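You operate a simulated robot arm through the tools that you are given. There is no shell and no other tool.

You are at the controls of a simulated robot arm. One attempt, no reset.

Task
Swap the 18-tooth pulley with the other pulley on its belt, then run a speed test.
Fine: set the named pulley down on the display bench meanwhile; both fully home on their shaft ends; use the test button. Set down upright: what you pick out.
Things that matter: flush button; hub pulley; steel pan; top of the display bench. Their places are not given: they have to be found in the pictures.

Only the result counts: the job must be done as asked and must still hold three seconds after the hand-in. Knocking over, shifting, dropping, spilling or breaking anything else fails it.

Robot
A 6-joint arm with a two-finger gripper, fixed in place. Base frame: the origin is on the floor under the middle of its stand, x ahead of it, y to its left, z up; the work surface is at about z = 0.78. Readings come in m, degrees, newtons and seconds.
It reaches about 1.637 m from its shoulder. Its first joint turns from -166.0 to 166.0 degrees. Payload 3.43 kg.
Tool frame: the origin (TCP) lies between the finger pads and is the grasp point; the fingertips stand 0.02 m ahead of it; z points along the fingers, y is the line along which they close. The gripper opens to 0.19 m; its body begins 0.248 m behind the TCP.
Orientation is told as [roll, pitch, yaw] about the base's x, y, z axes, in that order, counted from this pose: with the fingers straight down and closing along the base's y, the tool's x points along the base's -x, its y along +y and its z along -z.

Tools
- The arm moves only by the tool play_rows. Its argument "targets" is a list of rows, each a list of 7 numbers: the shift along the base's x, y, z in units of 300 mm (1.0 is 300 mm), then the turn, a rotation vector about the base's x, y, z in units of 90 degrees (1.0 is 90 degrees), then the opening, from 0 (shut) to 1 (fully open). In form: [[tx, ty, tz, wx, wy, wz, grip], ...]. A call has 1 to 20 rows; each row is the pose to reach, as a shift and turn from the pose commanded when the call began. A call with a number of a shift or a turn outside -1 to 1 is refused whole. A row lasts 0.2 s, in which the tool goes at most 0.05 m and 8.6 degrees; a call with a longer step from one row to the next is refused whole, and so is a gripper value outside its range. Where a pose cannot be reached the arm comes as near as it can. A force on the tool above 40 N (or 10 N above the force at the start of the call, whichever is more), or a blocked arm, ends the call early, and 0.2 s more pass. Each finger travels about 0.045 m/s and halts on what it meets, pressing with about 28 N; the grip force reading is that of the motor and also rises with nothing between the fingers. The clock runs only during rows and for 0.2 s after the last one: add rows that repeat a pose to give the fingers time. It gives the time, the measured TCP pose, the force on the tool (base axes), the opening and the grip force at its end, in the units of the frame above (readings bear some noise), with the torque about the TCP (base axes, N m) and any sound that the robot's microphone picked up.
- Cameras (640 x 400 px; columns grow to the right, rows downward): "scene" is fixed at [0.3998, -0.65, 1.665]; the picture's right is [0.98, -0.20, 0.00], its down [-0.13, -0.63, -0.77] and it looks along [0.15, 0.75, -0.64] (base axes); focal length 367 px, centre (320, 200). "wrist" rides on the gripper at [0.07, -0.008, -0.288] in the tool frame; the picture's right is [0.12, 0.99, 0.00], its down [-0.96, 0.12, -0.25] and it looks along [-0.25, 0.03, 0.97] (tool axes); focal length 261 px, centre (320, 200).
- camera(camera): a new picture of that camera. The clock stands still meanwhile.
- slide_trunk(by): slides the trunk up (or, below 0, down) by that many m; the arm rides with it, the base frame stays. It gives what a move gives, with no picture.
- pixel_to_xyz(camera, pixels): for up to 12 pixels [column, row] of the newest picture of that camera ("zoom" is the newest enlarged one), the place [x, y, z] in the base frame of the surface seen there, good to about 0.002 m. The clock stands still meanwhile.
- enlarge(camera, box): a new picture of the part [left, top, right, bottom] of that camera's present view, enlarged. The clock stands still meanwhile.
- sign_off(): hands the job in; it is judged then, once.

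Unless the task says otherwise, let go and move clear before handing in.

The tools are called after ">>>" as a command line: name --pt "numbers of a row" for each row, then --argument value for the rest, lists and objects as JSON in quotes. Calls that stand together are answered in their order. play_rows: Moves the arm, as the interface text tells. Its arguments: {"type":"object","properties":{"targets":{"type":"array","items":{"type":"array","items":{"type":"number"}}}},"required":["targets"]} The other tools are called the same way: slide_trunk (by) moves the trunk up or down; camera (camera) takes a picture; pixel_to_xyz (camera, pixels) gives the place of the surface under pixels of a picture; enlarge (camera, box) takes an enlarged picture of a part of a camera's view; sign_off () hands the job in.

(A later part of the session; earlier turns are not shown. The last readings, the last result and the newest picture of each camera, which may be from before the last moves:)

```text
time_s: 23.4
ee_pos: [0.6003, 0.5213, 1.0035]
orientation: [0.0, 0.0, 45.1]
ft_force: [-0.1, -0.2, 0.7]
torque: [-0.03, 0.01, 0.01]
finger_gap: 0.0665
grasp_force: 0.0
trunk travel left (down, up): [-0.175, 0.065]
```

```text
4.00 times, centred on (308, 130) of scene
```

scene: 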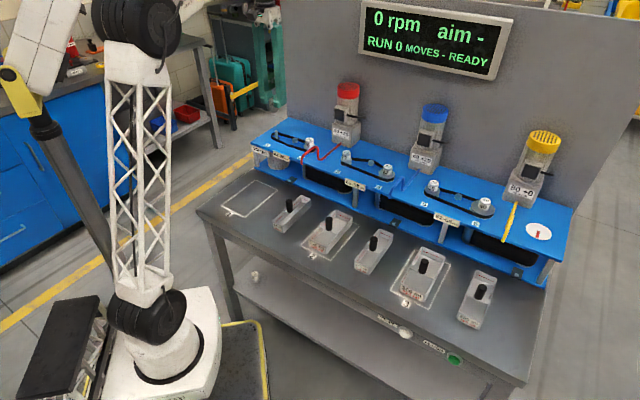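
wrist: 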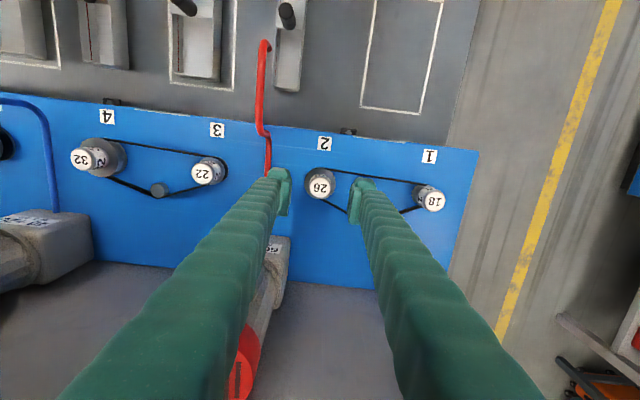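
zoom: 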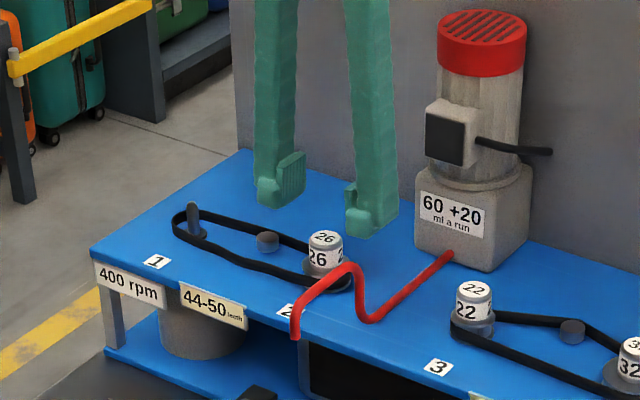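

The 26 hub is centred at zoom (324,200), and the red tube lies outside the left finger. I'll descend the remaining 47 mm to the grasp height and check before closing.

>>> play_rows --pt "0 0 -0.08 0 0 0 0.35" --pt "0 0 -0.13 0 0 0 0.35" --pt "0 0 -0.1557 0 0 0 0.35" --pt "0 0 -0.1557 0 0 0 0.35"

>>> enlarge --camera "wrist" --box '[240, 140, 400, 240]'

>>> enlarge --camera "scene" --box '[276, 100, 356, 150]'

```text
time_s: 24.4
ee_pos: [0.602, 0.5229, 0.9568]
orientation: [0.1, 0.0, 45.0]
ft_force: [0.5, -0.1, -0.4]
torque: [0.02, 0.0, 0.01]
finger_gap: 0.0665
grasp_force: 0.1
trunk travel left (down, up): [-0.175, 0.065]
```

```text
4.00 times, centred on (320, 190) of wrist
```

zoom: 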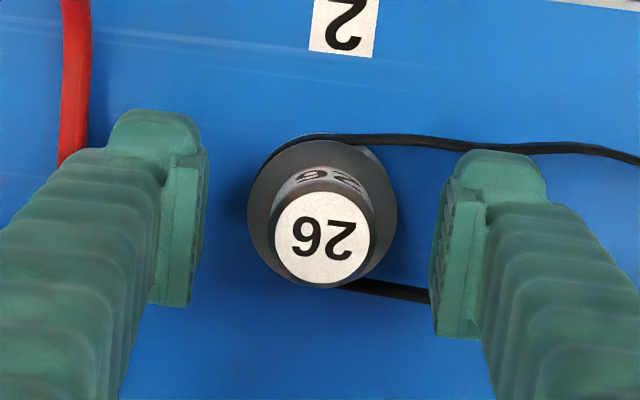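

```text
8.00 times, centred on (316, 125) of scene
```

zoom: 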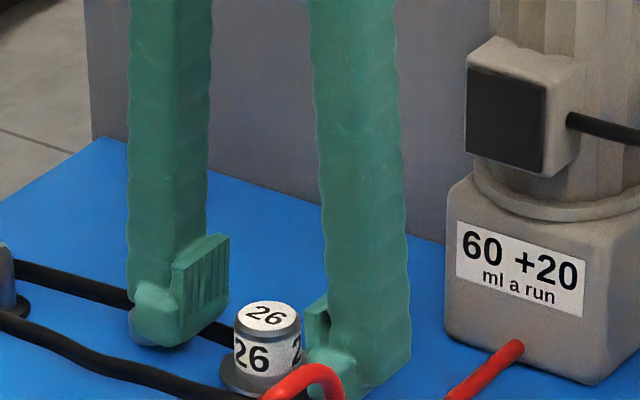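

The 26 hub is centred between the pads, nothing touches, and the force reads near zero. I'll close on it, then check grip and alignment.

>>> play_rows --pt "0 0 0 0 0 0 0.25" --pt "0 0 0 0 0 0 0.15" --pt "0 0 0 0 0 0 0.1" --pt "0 0 0 0 0 0 0.05" --pt "0 0 0 0 0 0 0.0" --pt "0 0 0 0 0 0 0.0"

>>> enlarge --camera "wrist" --box '[240, 140, 400, 240]'

```text
time_s: 25.8
ee_pos: [0.6016, 0.5217, 0.9586]
orientation: [-0.1, -0.1, 45.0]
ft_force: [-0.5, -0.2, -0.6]
torque: [0.0, -0.01, 0.02]
finger_gap: 0.0298
grasp_force: 28.3
trunk travel left (down, up): [-0.175, 0.065]
```

```text
4.00 times, centred on (320, 190) of wrist
```

zoom: 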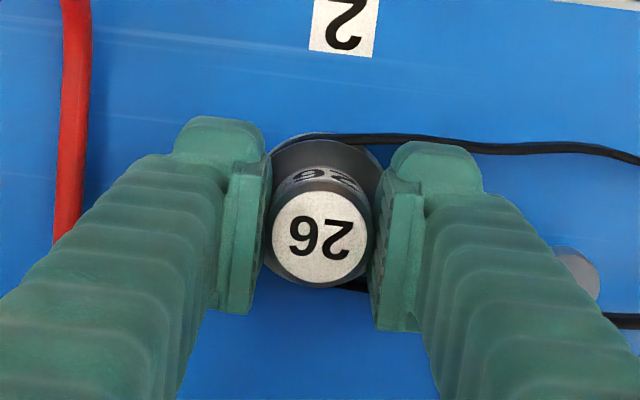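

Grip is solid (gap 0.0298, 28 N). I'll lift the 26 straight up by 0.12 m.

>>> play_rows --pt "0 0 0.03 0 0 0 0" --pt "0 0 0.07 0 0 0 0" --pt "0 0 0.12 0 0 0 0" --pt "0 0 0.2 0 0 0 0" --pt "0 0 0.3 0 0 0 0" --pt "0 0 0.4 0 0 0 0" --pt "0 0 0.4 0 0 0 0"

>>> enlarge --camera "scene" --box '[228, 70, 388, 170]'

>>> enlarge --camera "wrist" --box '[240, 140, 400, 240]'

```text
time_s: 27.4
ee_pos: [0.6013, 0.5227, 1.0777]
orientation: [-0.1, 0.0, 45.0]
ft_force: [-0.5, -0.7, -0.9]
torque: [0.02, 0.0, 0.0]
finger_gap: 0.03
grasp_force: 27.6
trunk travel left (down, up): [-0.175, 0.065]
```

```text
4.00 times, centred on (308, 120) of scene
```

zoom: 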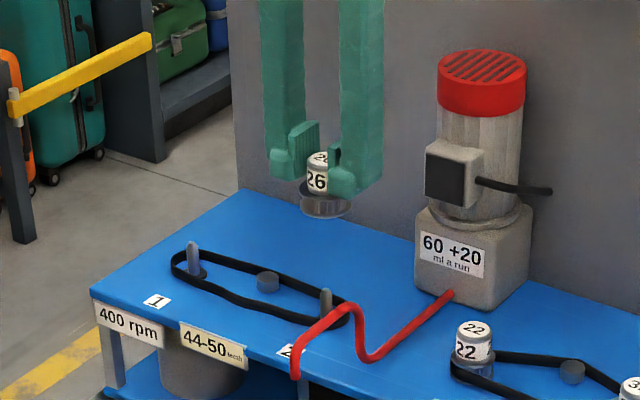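

```text
4.00 times, centred on (320, 190) of wrist
```

zoom: 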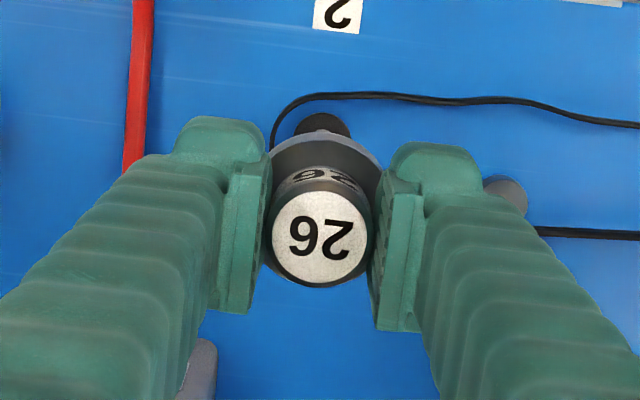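

Both pins are bare now and the 26 is upright in the grip. I'll shift by exactly −0.160 m along the shaft line to hover over shaft 1 and check alignment.

>>> play_rows --pt "-0.094 0.094 0 0 0 0 0" --pt "-0.188 0.188 0 0 0 0 0" --pt "-0.282 0.282 0 0 0 0 0" --pt "-0.377 0.377 0 0 0 0 0" --pt "-0.377 0.377 0 0 0 0 0" --pt "-0.377 0.377 -0.1 0 0 0 0" --pt "-0.377 0.377 -0.1 0 0 0 0"

>>> enlarge --camera "scene" --box '[244, 90, 324, 140]'

>>> enlarge --camera "wrist" --box '[240, 140, 400, 240]'

```text
time_s: 29.0
ee_pos: [0.49, 0.6369, 1.0493]
orientation: [0.0, 0.1, 45.0]
ft_force: [-0.3, -1.0, -2.1]
torque: [-0.01, -0.01, 0.03]
finger_gap: 0.0295
grasp_force: 28.0
trunk travel left (down, up): [-0.175, 0.065]
```

```text
8.00 times, centred on (284, 115) of scene
```

zoom: 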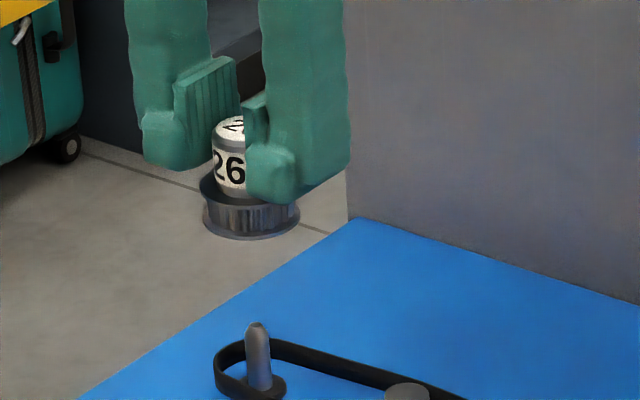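

```text
4.00 times, centred on (320, 190) of wrist
```

zoom: 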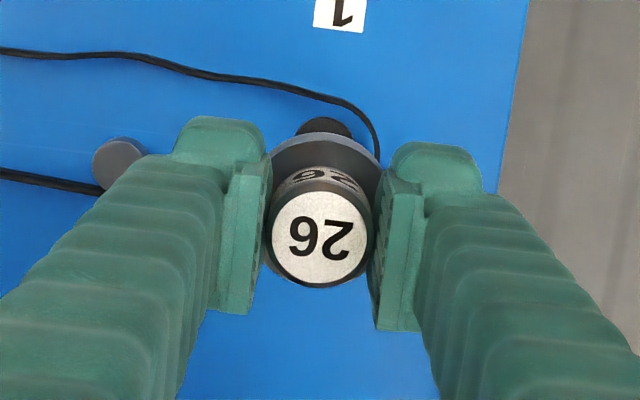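

The 26 is above the tapered pin of shaft 1. I'll descend in decreasing steps toward the home height; a jam would stop the call.

>>> play_rows --pt "0 0 -0.08 0 0 0 0" --pt "0 0 -0.14 0 0 0 0" --pt "0 0 -0.17 0 0 0 0" --pt "0 0 -0.2 0 0 0 0" --pt "0 0 -0.22 0 0 0 0" --pt "0 0 -0.24 0 0 0 0" --pt "0 0 -0.26 0 0 0 0" --pt "0 0 -0.28 0 0 0 0" --pt "0 0 -0.29 0 0 0 0" --pt "0 0 -0.29 0 0 0 0"

>>> enlarge --camera "scene" --box '[244, 90, 324, 140]'

>>> enlarge --camera "wrist" --box '[240, 140, 400, 240]'

```text
time_s: 31.2
ee_pos: [0.4882, 0.6355, 0.9616]
orientation: [0.1, 0.1, 45.0]
ft_force: [0.1, 0.4, -1.3]
torque: [-0.02, -0.01, -0.02]
finger_gap: 0.0298
grasp_force: 28.1
trunk travel left (down, up): [-0.175, 0.065]
```

```text
8.00 times, centred on (284, 115) of scene
```

zoom: 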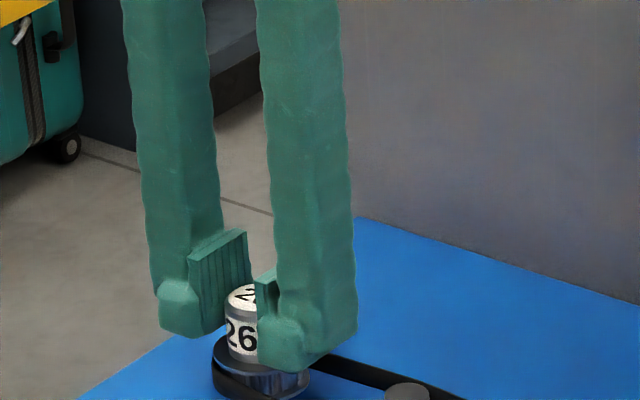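

```text
4.00 times, centred on (320, 190) of wrist
```

zoom: 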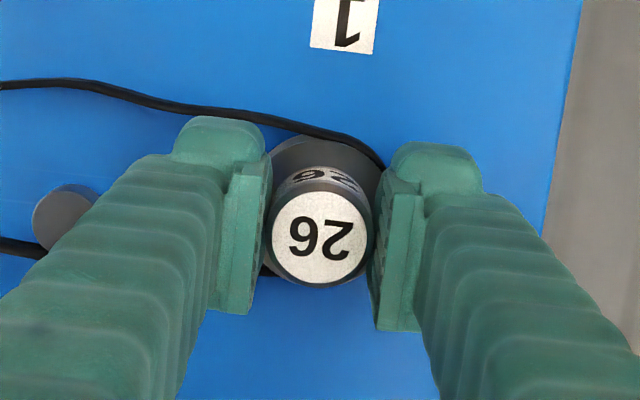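

The 26 slid onto the pin with no side force, and it's about 3 mm above home. I'll push down in fine steps until the contact force rises.

>>> play_rows --pt "0 0 -0.005 0 0 0 0" --pt "0 0 -0.01 0 0 0 0" --pt "0 0 -0.01 0 0 0 0"

>>> play_rows --pt "0 0 -0.003 0 0 0 0" --pt "0 0 -0.004 0 0 0 0" --pt "0 0 -0.004 0 0 0 0"

```text
time_s: 32.0
ee_pos: [0.4883, 0.6356, 0.9572]
orientation: [0.1, 0.0, 45.0]
ft_force: [0.1, 0.1, -0.8]
torque: [-0.02, -0.01, 0.0]
finger_gap: 0.0296
grasp_force: 28.0
trunk travel left (down, up): [-0.175, 0.065]
```

```text
time_s: 32.8
ee_pos: [0.4884, 0.636, 0.9573]
orientation: [-0.1, 0.1, 45.0]
ft_force: [-1.7, 1.0, 10.2]
torque: [-0.07, 0.09, -0.01]
finger_gap: 0.0297
grasp_force: 28.2
trunk travel left (down, up): [-0.175, 0.065]
```

Seating contact reads 10 N at the home height. I'll press 0.5 mm more, ease off, and open the fingers.

>>> play_rows --pt "0 0 -0.0017 0 0 0 0" --pt "0 0 -0.0017 0 0 0 0"

>>> play_rows --pt "0 0 0.003 0 0 0 0" --pt "0 0 0.003 0 0 0 0.1" --pt "0 0 0.003 0 0 0 0.25" --pt "0 0 0.003 0 0 0 0.35" --pt "0 0 0.003 0 0 0 0.35" --pt "0 0 0.003 0 0 0 0.35"

>>> enlarge --camera "scene" --box '[244, 100, 324, 150]'

>>> enlarge --camera "wrist" --box '[240, 140, 400, 240]'

```text
time_s: 33.4
ee_pos: [0.4874, 0.6361, 0.9583]
orientation: [-0.1, -0.2, 45.1]
ft_force: [-1.5, 4.8, 20.9]
torque: [0.05, 0.07, -0.01]
finger_gap: 0.0298
grasp_force: 28.3
trunk travel left (down, up): [-0.175, 0.065]
```

```text
time_s: 34.8
ee_pos: [0.4875, 0.6351, 0.9569]
orientation: [0.0, -0.1, 44.9]
ft_force: [-0.2, 1.1, 0.2]
torque: [0.01, 0.0, -0.02]
finger_gap: 0.0661
grasp_force: 0.0
trunk travel left (down, up): [-0.175, 0.065]
```

```text
8.00 times, centred on (284, 125) of scene
```

zoom: 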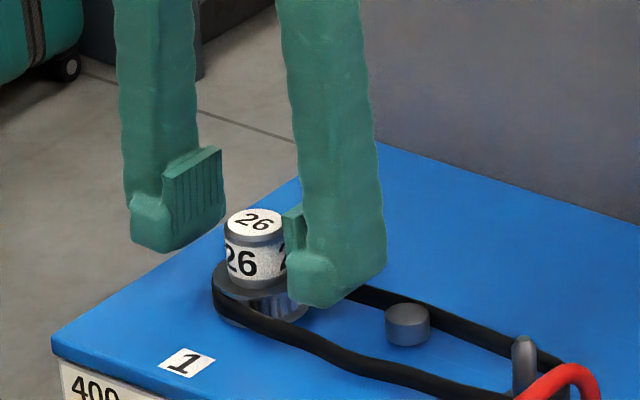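

```text
4.00 times, centred on (320, 190) of wrist
```

zoom: 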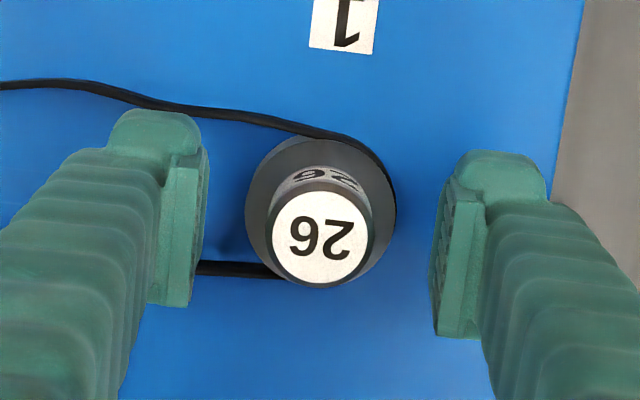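

The 26 is home on shaft 1 with the belt around it. Now I'll rise and return to the bench spot for the 18, stopping slightly above grasp height to check.

>>> play_rows --pt "0 0 0.05 0 0 0 0.35" --pt "0 0 0.15 0 0 0 0.35" --pt "0 0 0.28 0 0 0 0.35" --pt "0 0 0.4133 0 0 0 0.35" --pt "-0.075 -0.103 0.4133 0 0 0 0.35" --pt "-0.15 -0.207 0.4133 0 0 0 0.35" --pt "-0.225 -0.31 0.4133 0 0 0 0.35" --pt "-0.3 -0.413 0.4133 0 0 0 0.35" --pt "-0.375 -0.517 0.4133 0 0 0 0.35" --pt "-0.45 -0.62 0.4133 0 0 0 0.35" --pt "-0.45 -0.62 0.4133 0 0 0 0.35" --pt "-0.45 -0.62 0.27 0 0 0 0.35" --pt "-0.45 -0.62 0.12 0 0 0 0.35" --pt "-0.45 -0.62 -0.03 0 0 0 0.35" --pt "-0.45 -0.62 -0.15 0 0 0 0.35" --pt "-0.45 -0.62 -0.22 0 0 0 0.35" --pt "-0.45 -0.62 -0.25 0 0 0 0.35" --pt "-0.45 -0.62 -0.25 0 0 0 0.35"

>>> enlarge --camera "wrist" --box '[240, 140, 400, 240]'

>>> enlarge --camera "scene" --box '[228, 100, 388, 200]'

```text
time_s: 38.6
ee_pos: [0.3529, 0.4486, 0.8838]
orientation: [0.0, -0.2, 45.0]
ft_force: [-0.3, -0.5, -0.2]
torque: [0.01, -0.02, 0.01]
finger_gap: 0.0667
grasp_force: 0.1
trunk travel left (down, up): [-0.175, 0.065]
```

```text
4.00 times, centred on (320, 190) of wrist
```

zoom: 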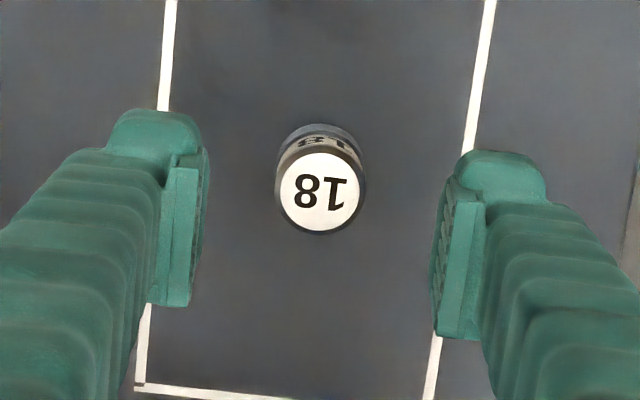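

```text
4.00 times, centred on (308, 150) of scene
```

zoom: 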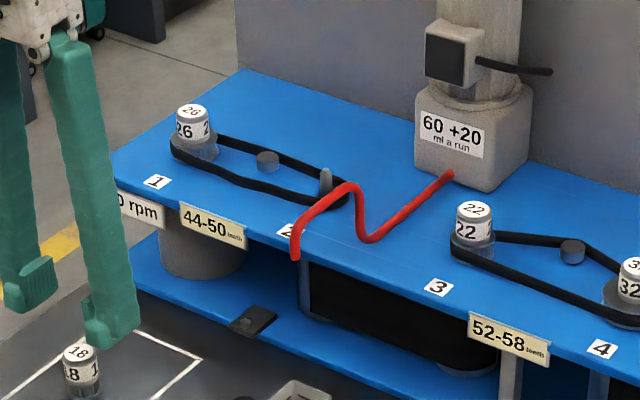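

The 18 is standing centred below the open fingers. I'll descend to the same height as at release and close on it.

>>> play_rows --pt "0 0 -0.08 0 0 0 0.35" --pt "0 0 -0.15 0 0 0 0.35" --pt "0 0 -0.1918 0 0 0 0.35" --pt "0 0 -0.1918 0 0 0 0.35" --pt "0 0 -0.1918 0 0 0 0.25" --pt "0 0 -0.1918 0 0 0 0.15" --pt "0 0 -0.1918 0 0 0 0.1" --pt "0 0 -0.1918 0 0 0 0.05" --pt "0 0 -0.1918 0 0 0 0.0" --pt "0 0 -0.1918 0 0 0 0.0"

>>> enlarge --camera "wrist" --box '[240, 140, 400, 240]'

>>> enlarge --camera "scene" --box '[220, 170, 284, 210]'

```text
time_s: 40.8
ee_pos: [0.353, 0.4485, 0.8261]
orientation: [-0.1, 0.0, 45.0]
ft_force: [-0.6, -0.1, -0.4]
torque: [-0.03, 0.0, -0.02]
finger_gap: 0.0295
grasp_force: 27.4
trunk travel left (down, up): [-0.175, 0.065]
```

```text
4.00 times, centred on (320, 190) of wrist
```

zoom: 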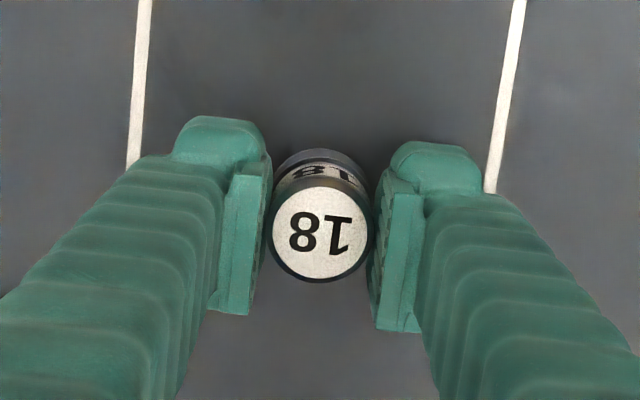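

```text
10.00 times, centred on (252, 190) of scene
```

zoom: 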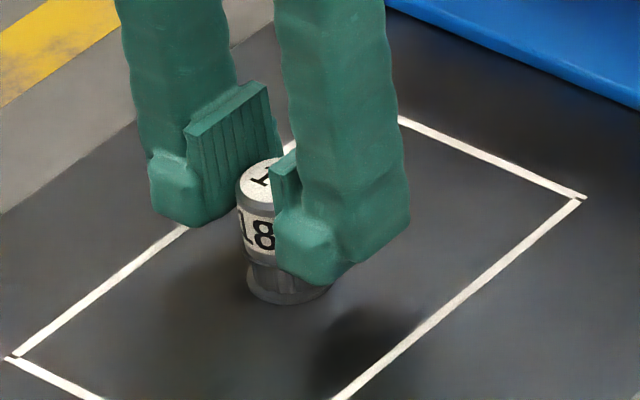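

The 18 is gripped (gap 0.0295, 27 N). I'll lift and carry it to hover over shaft 2.

>>> play_rows --pt "0 0 0.05 0 0 0 0" --pt "0 0 0.15 0 0 0 0" --pt "0 0 0.3 0 0 0 0" --pt "0 0 0.45 0 0 0 0" --pt "0 0 0.6 0 0 0 0" --pt "0 0 0.74 0 0 0 0" --pt "0 0 0.855 0 0 0 0" --pt "0.118 0.035 0.855 0 0 0 0" --pt "0.236 0.07 0.855 0 0 0 0" --pt "0.354 0.104 0.855 0 0 0 0" --pt "0.473 0.139 0.855 0 0 0 0" --pt "0.591 0.174 0.855 0 0 0 0" --pt "0.709 0.208 0.855 0 0 0 0" --pt "0.827 0.243 0.855 0 0 0 0" --pt "0.827 0.243 0.855 0 0 0 0" --pt "0.827 0.243 0.7443 0 0 0 0" --pt "0.827 0.243 0.7443 0 0 0 0"

>>> enlarge --camera "wrist" --box '[240, 140, 400, 240]'

>>> enlarge --camera "scene" --box '[244, 90, 372, 170]'

```text
time_s: 44.4
ee_pos: [0.6016, 0.5212, 1.0485]
orientation: [0.0, 0.0, 45.0]
ft_force: [0.1, 0.5, -0.1]
torque: [0.02, 0.01, 0.0]
finger_gap: 0.0297
grasp_force: 28.5
trunk travel left (down, up): [-0.175, 0.065]
```

```text
4.00 times, centred on (320, 190) of wrist
```

zoom: 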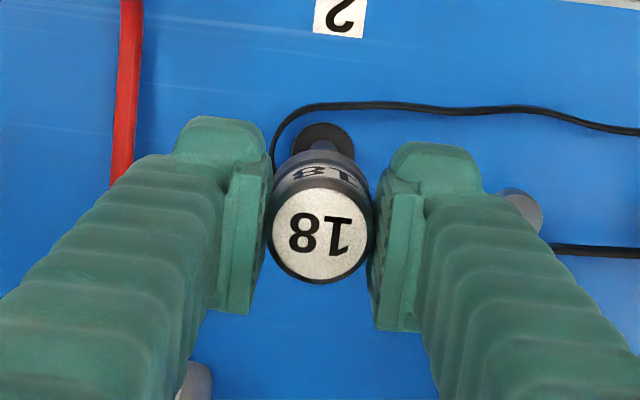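

```text
5.00 times, centred on (308, 130) of scene
```

zoom: 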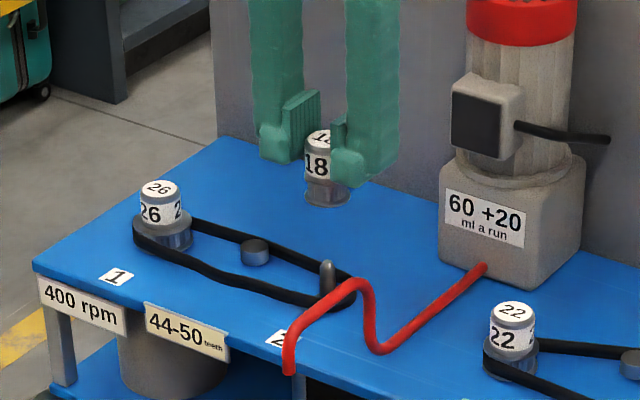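

The 18 hovers over the pin of shaft 2 and is aligned the same way as before. I'll descend in the same decreasing steps.

>>> play_rows --pt "0 0 -0.08 0 0 0 0" --pt "0 0 -0.14 0 0 0 0" --pt "0 0 -0.17 0 0 0 0" --pt "0 0 -0.2 0 0 0 0" --pt "0 0 -0.22 0 0 0 0" --pt "0 0 -0.24 0 0 0 0" --pt "0 0 -0.26 0 0 0 0" --pt "0 0 -0.28 0 0 0 0" --pt "0 0 -0.29 0 0 0 0" --pt "0 0 -0.29 0 0 0 0"

>>> enlarge --camera "scene" --box '[260, 95, 356, 155]'

>>> enlarge --camera "wrist" --box '[240, 140, 400, 240]'

```text
time_s: 46.6
ee_pos: [0.6012, 0.5241, 0.9621]
orientation: [0.0, 0.0, 45.0]
ft_force: [0.2, 0.0, -0.5]
torque: [-0.01, -0.02, -0.01]
finger_gap: 0.0294
grasp_force: 28.4
trunk travel left (down, up): [-0.175, 0.065]
```

```text
6.67 times, centred on (308, 125) of scene
```

zoom: 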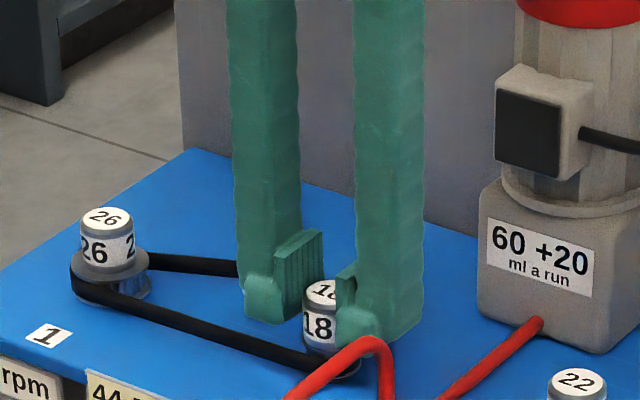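

```text
4.00 times, centred on (320, 190) of wrist
```

zoom: 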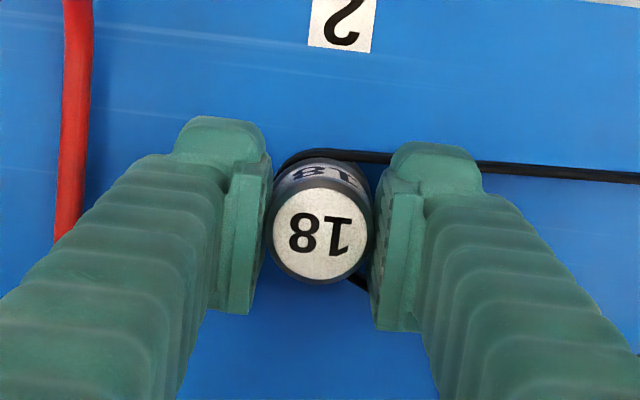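

The 18 is on shaft 2 and the belt has tightened. I'll press the last few millimetres until the contact force rises.

>>> play_rows --pt "0 0 -0.005 0 0 0 0" --pt "0 0 -0.01 0 0 0 0" --pt "0 0 -0.01 0 0 0 0"

>>> play_rows --pt "0 0 -0.003 0 0 0 0" --pt "0 0 -0.004 0 0 0 0" --pt "0 0 -0.004 0 0 0 0"

```text
time_s: 47.4
ee_pos: [0.6001, 0.5232, 0.9595]
orientation: [0.0, -0.1, 45.0]
ft_force: [2.7, -0.4, 11.5]
torque: [0.01, 0.04, 0.03]
finger_gap: 0.0295
grasp_force: 27.4
trunk travel left (down, up): [-0.175, 0.065]
```

```text
time_s: 48.2
ee_pos: [0.6015, 0.5228, 0.9582]
orientation: [-0.1, -0.2, 45.0]
ft_force: [5.2, 2.0, 23.8]
torque: [0.08, -0.15, -0.02]
finger_gap: 0.0294
grasp_force: 27.7
trunk travel left (down, up): [-0.175, 0.065]
```

Seating force is 24 N at home height. I'll ease off and open the fingers.

>>> play_rows --pt "0 0 0.004 0 0 0 0" --pt "0 0 0.004 0 0 0 0.1" --pt "0 0 0.004 0 0 0 0.25" --pt "0 0 0.004 0 0 0 0.35" --pt "0 0 0.004 0 0 0 0.35" --pt "0 0 0.004 0 0 0 0.35"

>>> enlarge --camera "wrist" --box '[240, 140, 400, 240]'

>>> enlarge --camera "scene" --box '[260, 95, 356, 155]'

```text
time_s: 49.6
ee_pos: [0.6005, 0.5225, 0.9577]
orientation: [0.0, -0.1, 45.0]
ft_force: [-0.1, 0.0, -1.1]
torque: [0.01, 0.02, 0.01]
finger_gap: 0.0666
grasp_force: 0.1
trunk travel left (down, up): [-0.175, 0.065]
```

```text
4.00 times, centred on (320, 190) of wrist
```

zoom: 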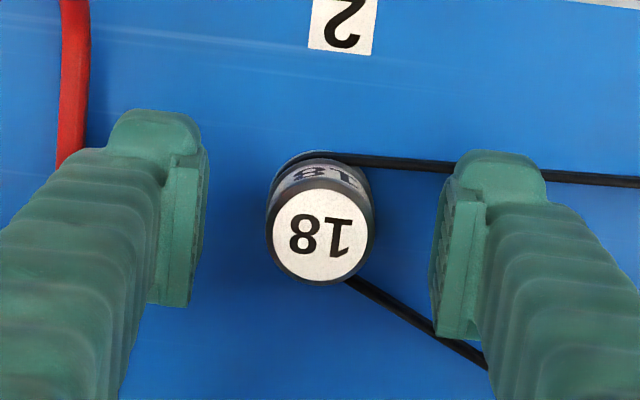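

```text
6.67 times, centred on (308, 125) of scene
```

zoom: 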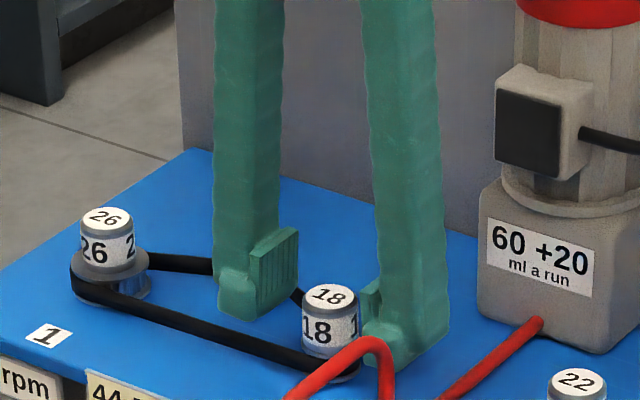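

The 18 is home on shaft 2 with a taut belt. I'll rise clear and measure both pulley tops to confirm the seating.

>>> play_rows --pt "0 0 0.05 0 0 0 0.35" --pt "0 0 0.15 0 0 0 0.35" --pt "0 0 0.3 0 0 0 0.35" --pt "0 0 0.45 0 0 0 0.35" --pt "0 0 0.6 0 0 0 0.35" --pt "0 0 0.75 0 0 0 0.35" --pt "0 0 0.85 0 0 0 0.35" --pt "0 0 0.85 0 0 0 0.35"

>>> camera --camera "scene"

>>> enlarge --camera "scene" --box '[260, 115, 324, 155]'

>>> pixel_to_xyz --camera "zoom" --pixels '[[158, 128], [158, 120], [170, 128], [495, 243], [485, 243], [505, 248]]'

>>> camera --camera "wrist"

```text
time_s: 51.4
ee_pos: [0.6016, 0.524, 1.214]
orientation: [-0.1, 0.0, 44.9]
ft_force: [-1.1, 0.3, 0.1]
torque: [0.03, 0.0, 0.03]
finger_gap: 0.0665
grasp_force: 0.2
trunk travel left (down, up): [-0.175, 0.065]
```

```text
taken
```

scene: 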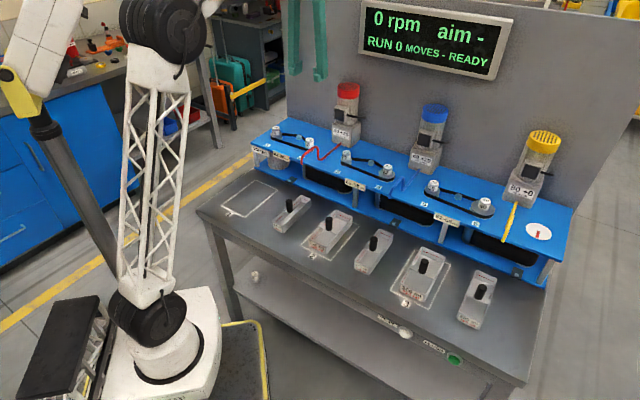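

```text
10.00 times, centred on (292, 135) of scene
```

zoom: 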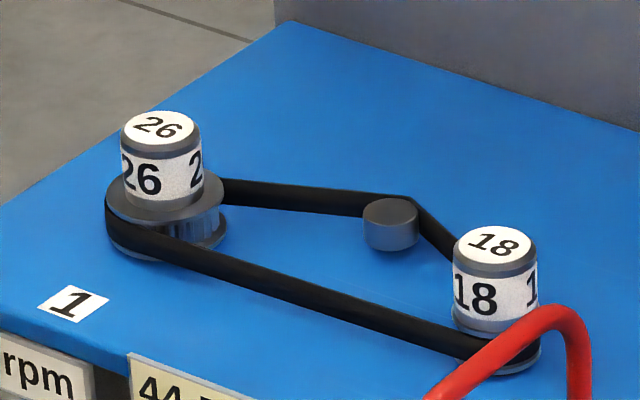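

```text
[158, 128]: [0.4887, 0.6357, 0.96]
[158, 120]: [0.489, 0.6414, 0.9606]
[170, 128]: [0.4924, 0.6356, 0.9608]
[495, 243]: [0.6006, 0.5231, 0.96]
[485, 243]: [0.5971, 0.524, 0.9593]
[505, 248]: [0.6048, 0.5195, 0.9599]
```

```text
taken
```

wrist: 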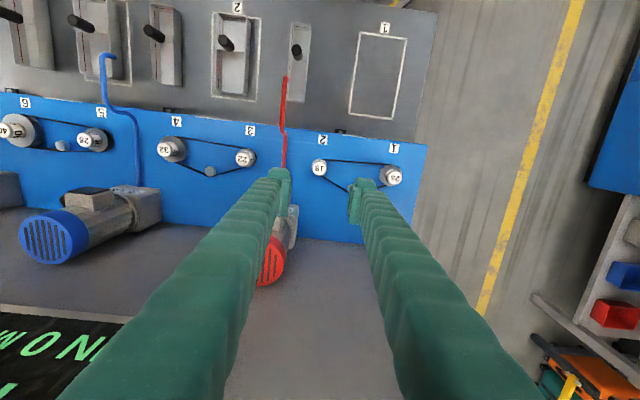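

Both pulley tops read z≈0.960, the same as before, so both are home. Before testing, I'll confirm that each tube end really is over its pan and get the TEST button's geometry.

>>> enlarge --camera "scene" --box '[264, 150, 360, 210]'

>>> pixel_to_xyz --camera "scene" --pixels '[[302, 196], [311, 199], [284, 228], [275, 224], [302, 163], [383, 232], [392, 236], [355, 270], [485, 273], [496, 277], [459, 320], [504, 240]]'

>>> enlarge --camera "scene" --box '[372, 310, 436, 350]'

>>> pixel_to_xyz --camera "zoom" --pixels '[[330, 220], [320, 235], [345, 245], [330, 260], [300, 210], [380, 260], [250, 190], [420, 260], [450, 180], [330, 120], [200, 150], [300, 300]]'

```text
6.67 times, centred on (312, 180) of scene
```

zoom: 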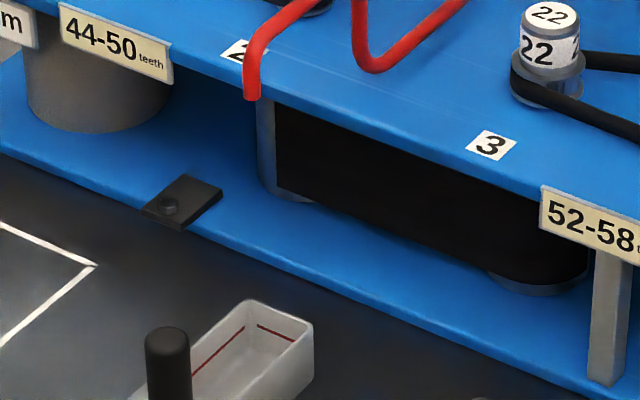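

```text
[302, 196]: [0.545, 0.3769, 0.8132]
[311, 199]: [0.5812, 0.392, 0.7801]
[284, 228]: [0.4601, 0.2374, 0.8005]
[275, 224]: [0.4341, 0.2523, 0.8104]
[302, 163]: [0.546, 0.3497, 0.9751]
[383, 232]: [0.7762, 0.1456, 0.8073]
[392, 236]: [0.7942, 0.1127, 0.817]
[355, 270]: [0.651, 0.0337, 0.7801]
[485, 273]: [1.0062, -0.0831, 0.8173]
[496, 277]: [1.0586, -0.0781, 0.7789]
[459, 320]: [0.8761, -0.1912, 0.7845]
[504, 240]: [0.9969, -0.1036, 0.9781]
```

```text
10.00 times, centred on (404, 330) of scene
```

zoom: 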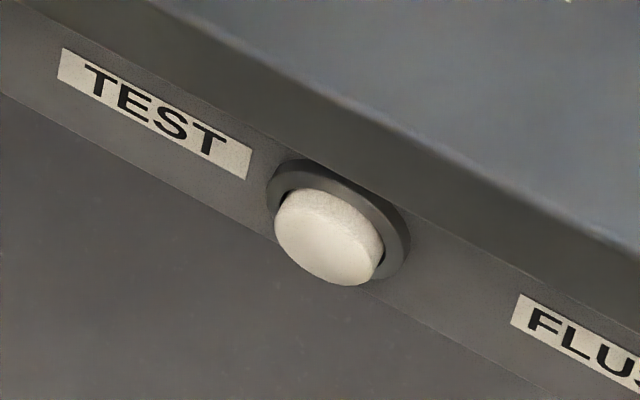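

```text
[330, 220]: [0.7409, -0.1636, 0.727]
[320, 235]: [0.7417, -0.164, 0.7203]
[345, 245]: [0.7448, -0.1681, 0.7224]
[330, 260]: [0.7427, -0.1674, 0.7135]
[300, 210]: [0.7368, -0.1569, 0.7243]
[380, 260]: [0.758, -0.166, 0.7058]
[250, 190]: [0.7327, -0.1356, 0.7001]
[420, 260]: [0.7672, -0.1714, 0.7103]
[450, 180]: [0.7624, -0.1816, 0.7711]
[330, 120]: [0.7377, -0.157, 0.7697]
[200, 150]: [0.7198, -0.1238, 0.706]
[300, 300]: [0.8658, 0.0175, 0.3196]
```

All three tube ends are inside their pans, and a single run (60/40/80 ml) fits. TEST is a white horizontal push button at about (0.742,−0.165,0.720), pressed along (+0.707,+0.707). I'll close the fingers and travel high toward the front of the bench.

>>> play_rows --pt "0 -0.12 0 0 0 0 0.25" --pt "0 -0.24 0 0 0 0 0.15" --pt "0 -0.36 0 0 0 0 0.05" --pt "0 -0.48 0 0 0 0 0" --pt "0 -0.6 0 0 0 0 0" --pt "0 -0.72 0 0 0 0 0" --pt "0 -0.84 0 0 0 0 0" --pt "0 -0.96 0 0 0 0 0" --pt "0 -0.96 0 0 0 0 0"

>>> play_rows --pt "0 -0.12 0 0 0 0 0" --pt "0 -0.24 0 0 0 0 0" --pt "0 -0.36 0 0 0 0 0" --pt "0 -0.48 0 0 0 0 0" --pt "0 -0.6 0 0 0 0 0" --pt "0 -0.72 0 0 0 0 0" --pt "0 -0.84 0 0 0 0 0" --pt "0 -0.96 0 0 0 0 0" --pt "0 -0.96 0 0 0 0 0"

>>> camera --camera "scene"

```text
time_s: 53.4
ee_pos: [0.6016, 0.2341, 1.2153]
orientation: [0.0, -0.1, 45.1]
ft_force: [-0.7, -0.4, -0.3]
torque: [-0.01, -0.04, 0.02]
finger_gap: 0.0
grasp_force: 27.7
trunk travel left (down, up): [-0.175, 0.065]
```

```text
time_s: 55.4
ee_pos: [0.6004, -0.0546, 1.2132]
orientation: [0.1, 0.0, 45.1]
ft_force: [-0.7, 0.9, -0.5]
torque: [-0.02, 0.04, 0.04]
finger_gap: 0.0
grasp_force: 28.3
trunk travel left (down, up): [-0.175, 0.065]
```

```text
taken
```

scene: 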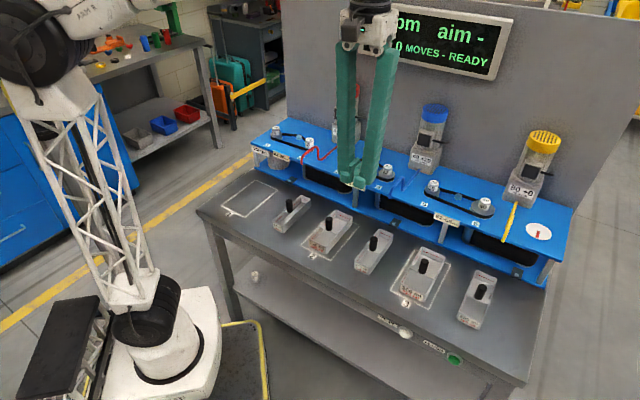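

The path is clear and the arm is at (0.60,−0.055,1.21). I'll move to in front of the TEST button while tilting 45° so the fingertips point down and forward at the bench front.

>>> play_rows --pt "0.021 -0.118 0 0.059 -0.059 0 0" --pt "0.043 -0.237 0 0.118 -0.118 0 0" --pt "0.064 -0.355 0 0.177 -0.177 0 0" --pt "0.085 -0.473 0 0.236 -0.236 0 0" --pt "0.107 -0.592 0 0.295 -0.295 0 0" --pt "0.128 -0.71 0 0.3536 -0.3536 0 0" --pt "0.128 -0.71 0 0.3536 -0.3536 0 0"

>>> camera --camera "scene"

>>> camera --camera "wrist"

```text
time_s: 57.0
ee_pos: [0.6412, -0.2666, 1.2111]
orientation: [0.0, -45.0, 45.0]
ft_force: [0.1, -0.4, 0.5]
torque: [0.12, -0.01, 0.04]
finger_gap: 0.0
grasp_force: 27.7
trunk travel left (down, up): [-0.175, 0.065]
```

```text
taken
```

scene: 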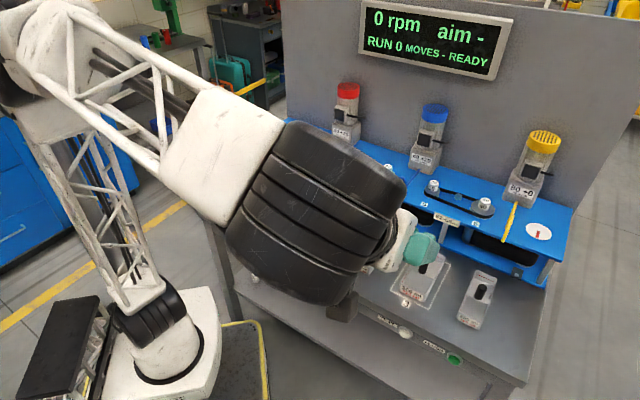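

```text
taken
```

wrist: 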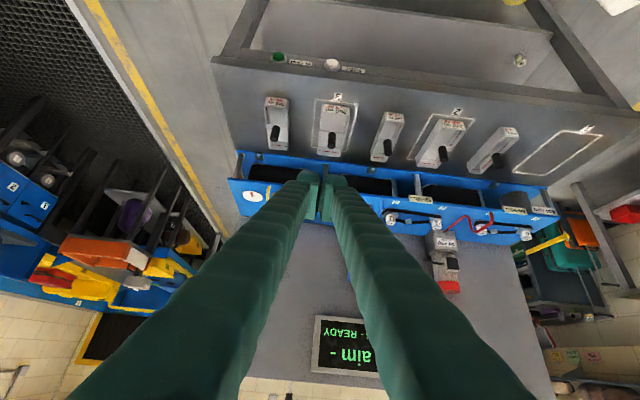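

Tilted well: TEST shows at (331,64) and FLUSH at (278,57) in the wrist view, with the bench ahead. I'll descend in front of the bench edge.

>>> play_rows --pt "0 0 -0.13 0 0 0 0" --pt "0 0 -0.26 0 0 0 0" --pt "0 0 -0.39 0 0 0 0" --pt "0 0 -0.52 0 0 0 0" --pt "0 0 -0.65 0 0 0 0" --pt "0 0 -0.78 0 0 0 0" --pt "0 0 -0.9 0 0 0 0" --pt "0 0 -0.9 0 0 0 0"

>>> camera --camera "scene"

>>> camera --camera "wrist"

```text
time_s: 58.8
ee_pos: [0.639, -0.2662, 0.9435]
orientation: [-0.1, -45.0, 45.1]
ft_force: [0.5, 1.0, 0.9]
torque: [0.01, -0.06, -0.01]
finger_gap: 0.0
grasp_force: 28.6
trunk travel left (down, up): [-0.175, 0.065]
```

```text
taken
```

scene: 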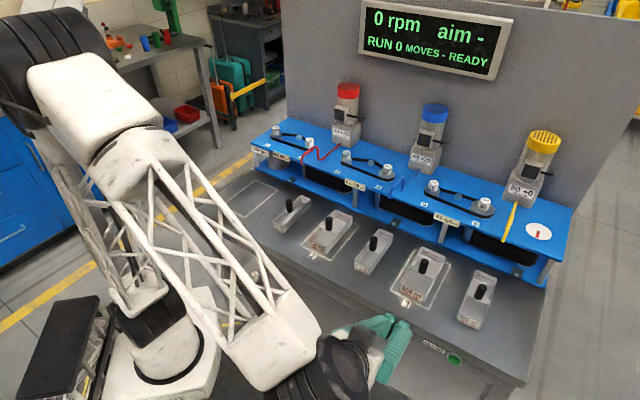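

```text
taken
```

wrist: 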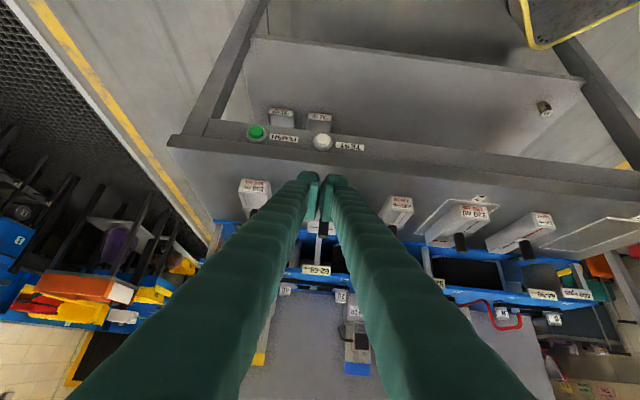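

TEST is at (322,142), straight ahead of the fingertips at (320,178). I'll read the small plates near (281,115) and (320,118) before going lower.

>>> enlarge --camera "wrist" --box '[230, 90, 390, 190]'

>>> pixel_to_xyz --camera "wrist" --pixels '[[322, 142], [322, 138], [318, 142], [326, 142], [322, 147], [256, 132], [320, 120], [281, 118], [345, 146], [322, 156], [322, 165], [345, 130]]'

```text
4.00 times, centred on (310, 140) of wrist
```

zoom: 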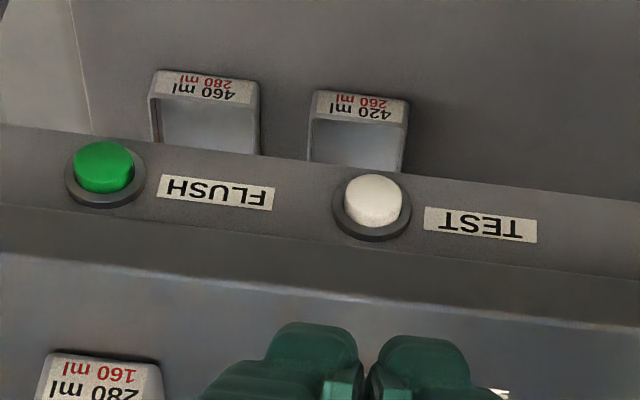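

```text
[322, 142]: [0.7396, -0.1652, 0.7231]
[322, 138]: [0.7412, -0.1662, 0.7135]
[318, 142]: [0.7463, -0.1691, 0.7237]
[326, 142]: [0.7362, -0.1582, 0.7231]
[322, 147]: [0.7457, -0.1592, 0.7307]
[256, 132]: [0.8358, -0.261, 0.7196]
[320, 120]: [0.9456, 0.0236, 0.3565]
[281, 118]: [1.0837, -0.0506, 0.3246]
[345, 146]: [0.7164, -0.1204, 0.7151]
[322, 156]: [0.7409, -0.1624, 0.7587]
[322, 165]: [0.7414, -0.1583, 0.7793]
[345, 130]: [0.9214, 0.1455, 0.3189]
```

The two plates are just spare pans on the lower shelf (z≈0.32). I'll descend to button height, shift 17 mm away from FLUSH so one fingertip lines up with TEST, and stop short for a check.

>>> play_rows --pt "-0.007 0.007 -0.122 0 0 0 0" --pt "-0.013 0.013 -0.244 0 0 0 0" --pt "-0.02 0.02 -0.366 0 0 0 0" --pt "-0.027 0.027 -0.488 0 0 0 0" --pt "-0.033 0.033 -0.61 0 0 0 0" --pt "-0.04 0.04 -0.732 0 0 0 0" --pt "0.02 0.1 -0.732 0 0 0 0" --pt "0.078 0.158 -0.732 0 0 0 0" --pt "0.078 0.158 -0.732 0 0 0 0"

>>> camera --camera "scene"

>>> camera --camera "wrist"

>>> enlarge --camera "wrist" --box '[240, 130, 400, 230]'

>>> enlarge --camera "scene" --box '[340, 300, 468, 380]'

```text
time_s: 60.8
ee_pos: [0.6624, -0.219, 0.7236]
orientation: [0.0, -45.0, 45.0]
ft_force: [-0.3, 0.7, 0.0]
torque: [-0.03, 0.01, 0.0]
finger_gap: 0.0
grasp_force: 28.0
trunk travel left (down, up): [-0.175, 0.065]
```

```text
taken
```

scene: 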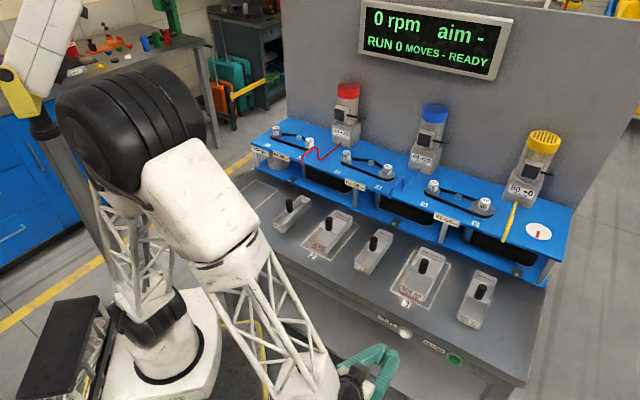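

```text
taken
```

wrist: 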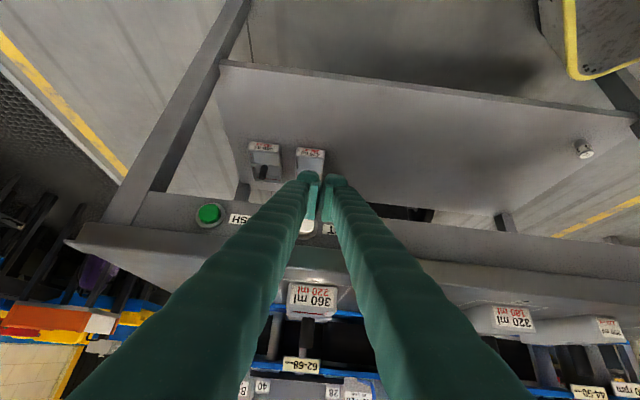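

```text
4.00 times, centred on (320, 180) of wrist
```

zoom: 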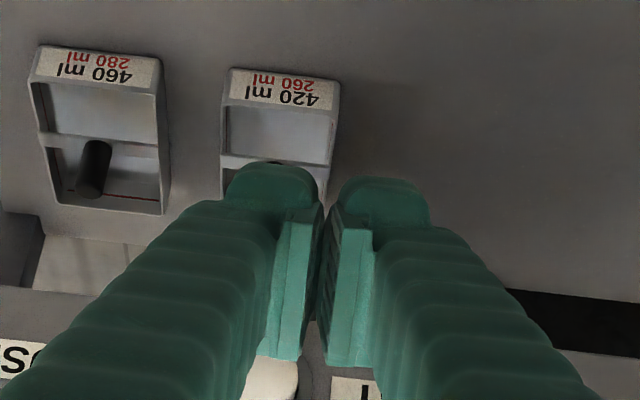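

```text
5.00 times, centred on (404, 340) of scene
```

zoom: 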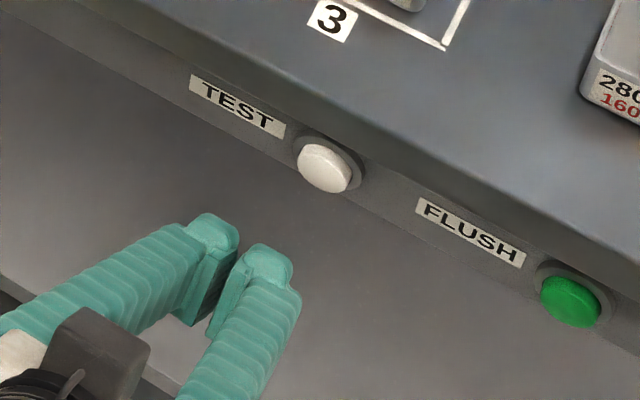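

The nearer fingertip at zoom (270,262) should land on TEST at (325,168) after about 6 cm of forward travel. I'll measure the fingertip surfaces to confirm height and remaining distance.

>>> pixel_to_xyz --camera "zoom" --pixels '[[268, 246], [268, 255], [285, 262], [275, 275], [250, 255], [210, 220], [215, 235], [325, 165], [325, 180], [310, 160], [345, 175], [288, 280]]'

```text
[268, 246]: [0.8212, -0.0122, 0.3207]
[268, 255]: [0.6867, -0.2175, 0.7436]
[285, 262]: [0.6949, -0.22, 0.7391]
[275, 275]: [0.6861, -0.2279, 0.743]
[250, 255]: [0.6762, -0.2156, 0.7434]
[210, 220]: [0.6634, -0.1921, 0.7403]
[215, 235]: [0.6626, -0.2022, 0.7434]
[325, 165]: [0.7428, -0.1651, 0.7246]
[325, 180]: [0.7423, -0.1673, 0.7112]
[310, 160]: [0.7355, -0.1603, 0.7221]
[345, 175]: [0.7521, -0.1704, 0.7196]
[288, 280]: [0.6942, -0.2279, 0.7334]
```

The nearer fingertip is laterally aligned with TEST (u≈0.639 against 0.640), but its leading corner is about 8 mm high. I'll lower 8 mm and advance to about 1 cm before contact.

>>> play_rows --pt "0.0 0.0 -0.027 0 0 0 0" --pt "0.06 0.06 -0.027 0 0 0 0" --pt "0.118 0.118 -0.027 0 0 0 0" --pt "0.118 0.118 -0.027 0 0 0 0"

>>> enlarge --camera "scene" --box '[364, 305, 444, 355]'

>>> enlarge --camera "wrist" --box '[240, 130, 400, 230]'

```text
time_s: 61.8
ee_pos: [0.6996, -0.1848, 0.7174]
orientation: [-0.1, -45.0, 44.9]
ft_force: [-0.1, 0.9, 0.4]
torque: [-0.01, -0.02, -0.05]
finger_gap: 0.0
grasp_force: 27.9
trunk travel left (down, up): [-0.175, 0.065]
```

```text
8.00 times, centred on (404, 330) of scene
```

zoom: 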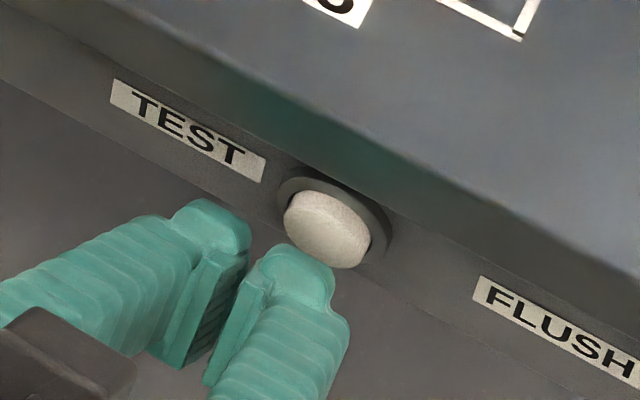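

```text
4.00 times, centred on (320, 180) of wrist
```

zoom: 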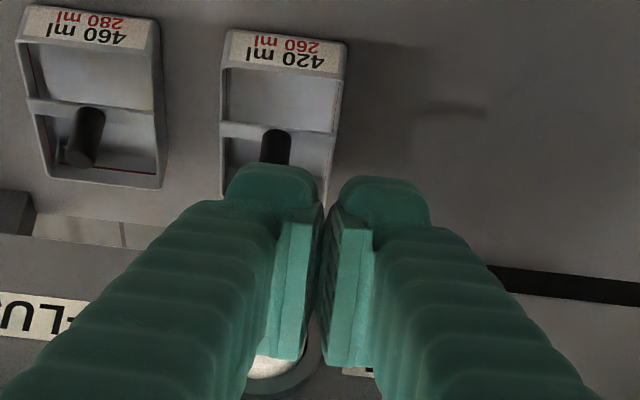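

The fingertip is about 13 mm from the button face and overlaps it well. I'll nudge 2 mm sideways and advance gently, watching the force for contact.

>>> play_rows --pt "0.013 0.008 0 0 0 0 0" --pt "0.026 0.0165 0 0 0 0 0" --pt "0.026 0.0165 0 0 0 0 0"

>>> enlarge --camera "scene" --box '[364, 305, 444, 355]'

```text
time_s: 62.6
ee_pos: [0.7063, -0.1785, 0.7178]
orientation: [0.0, -45.1, 45.1]
ft_force: [0.0, -0.6, 0.1]
torque: [0.0, -0.02, 0.04]
finger_gap: 0.0002
grasp_force: 28.1
trunk travel left (down, up): [-0.175, 0.065]
```

```text
8.00 times, centred on (404, 330) of scene
```

zoom: 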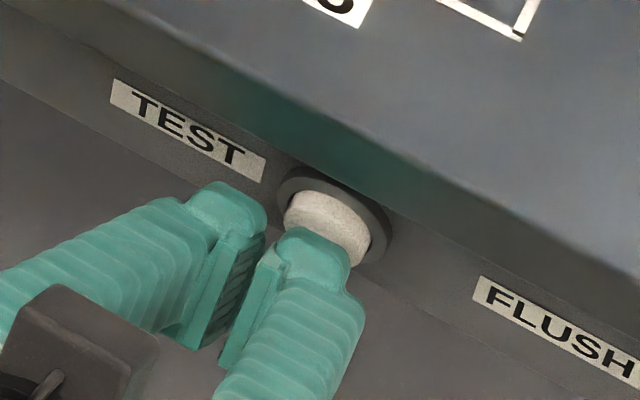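

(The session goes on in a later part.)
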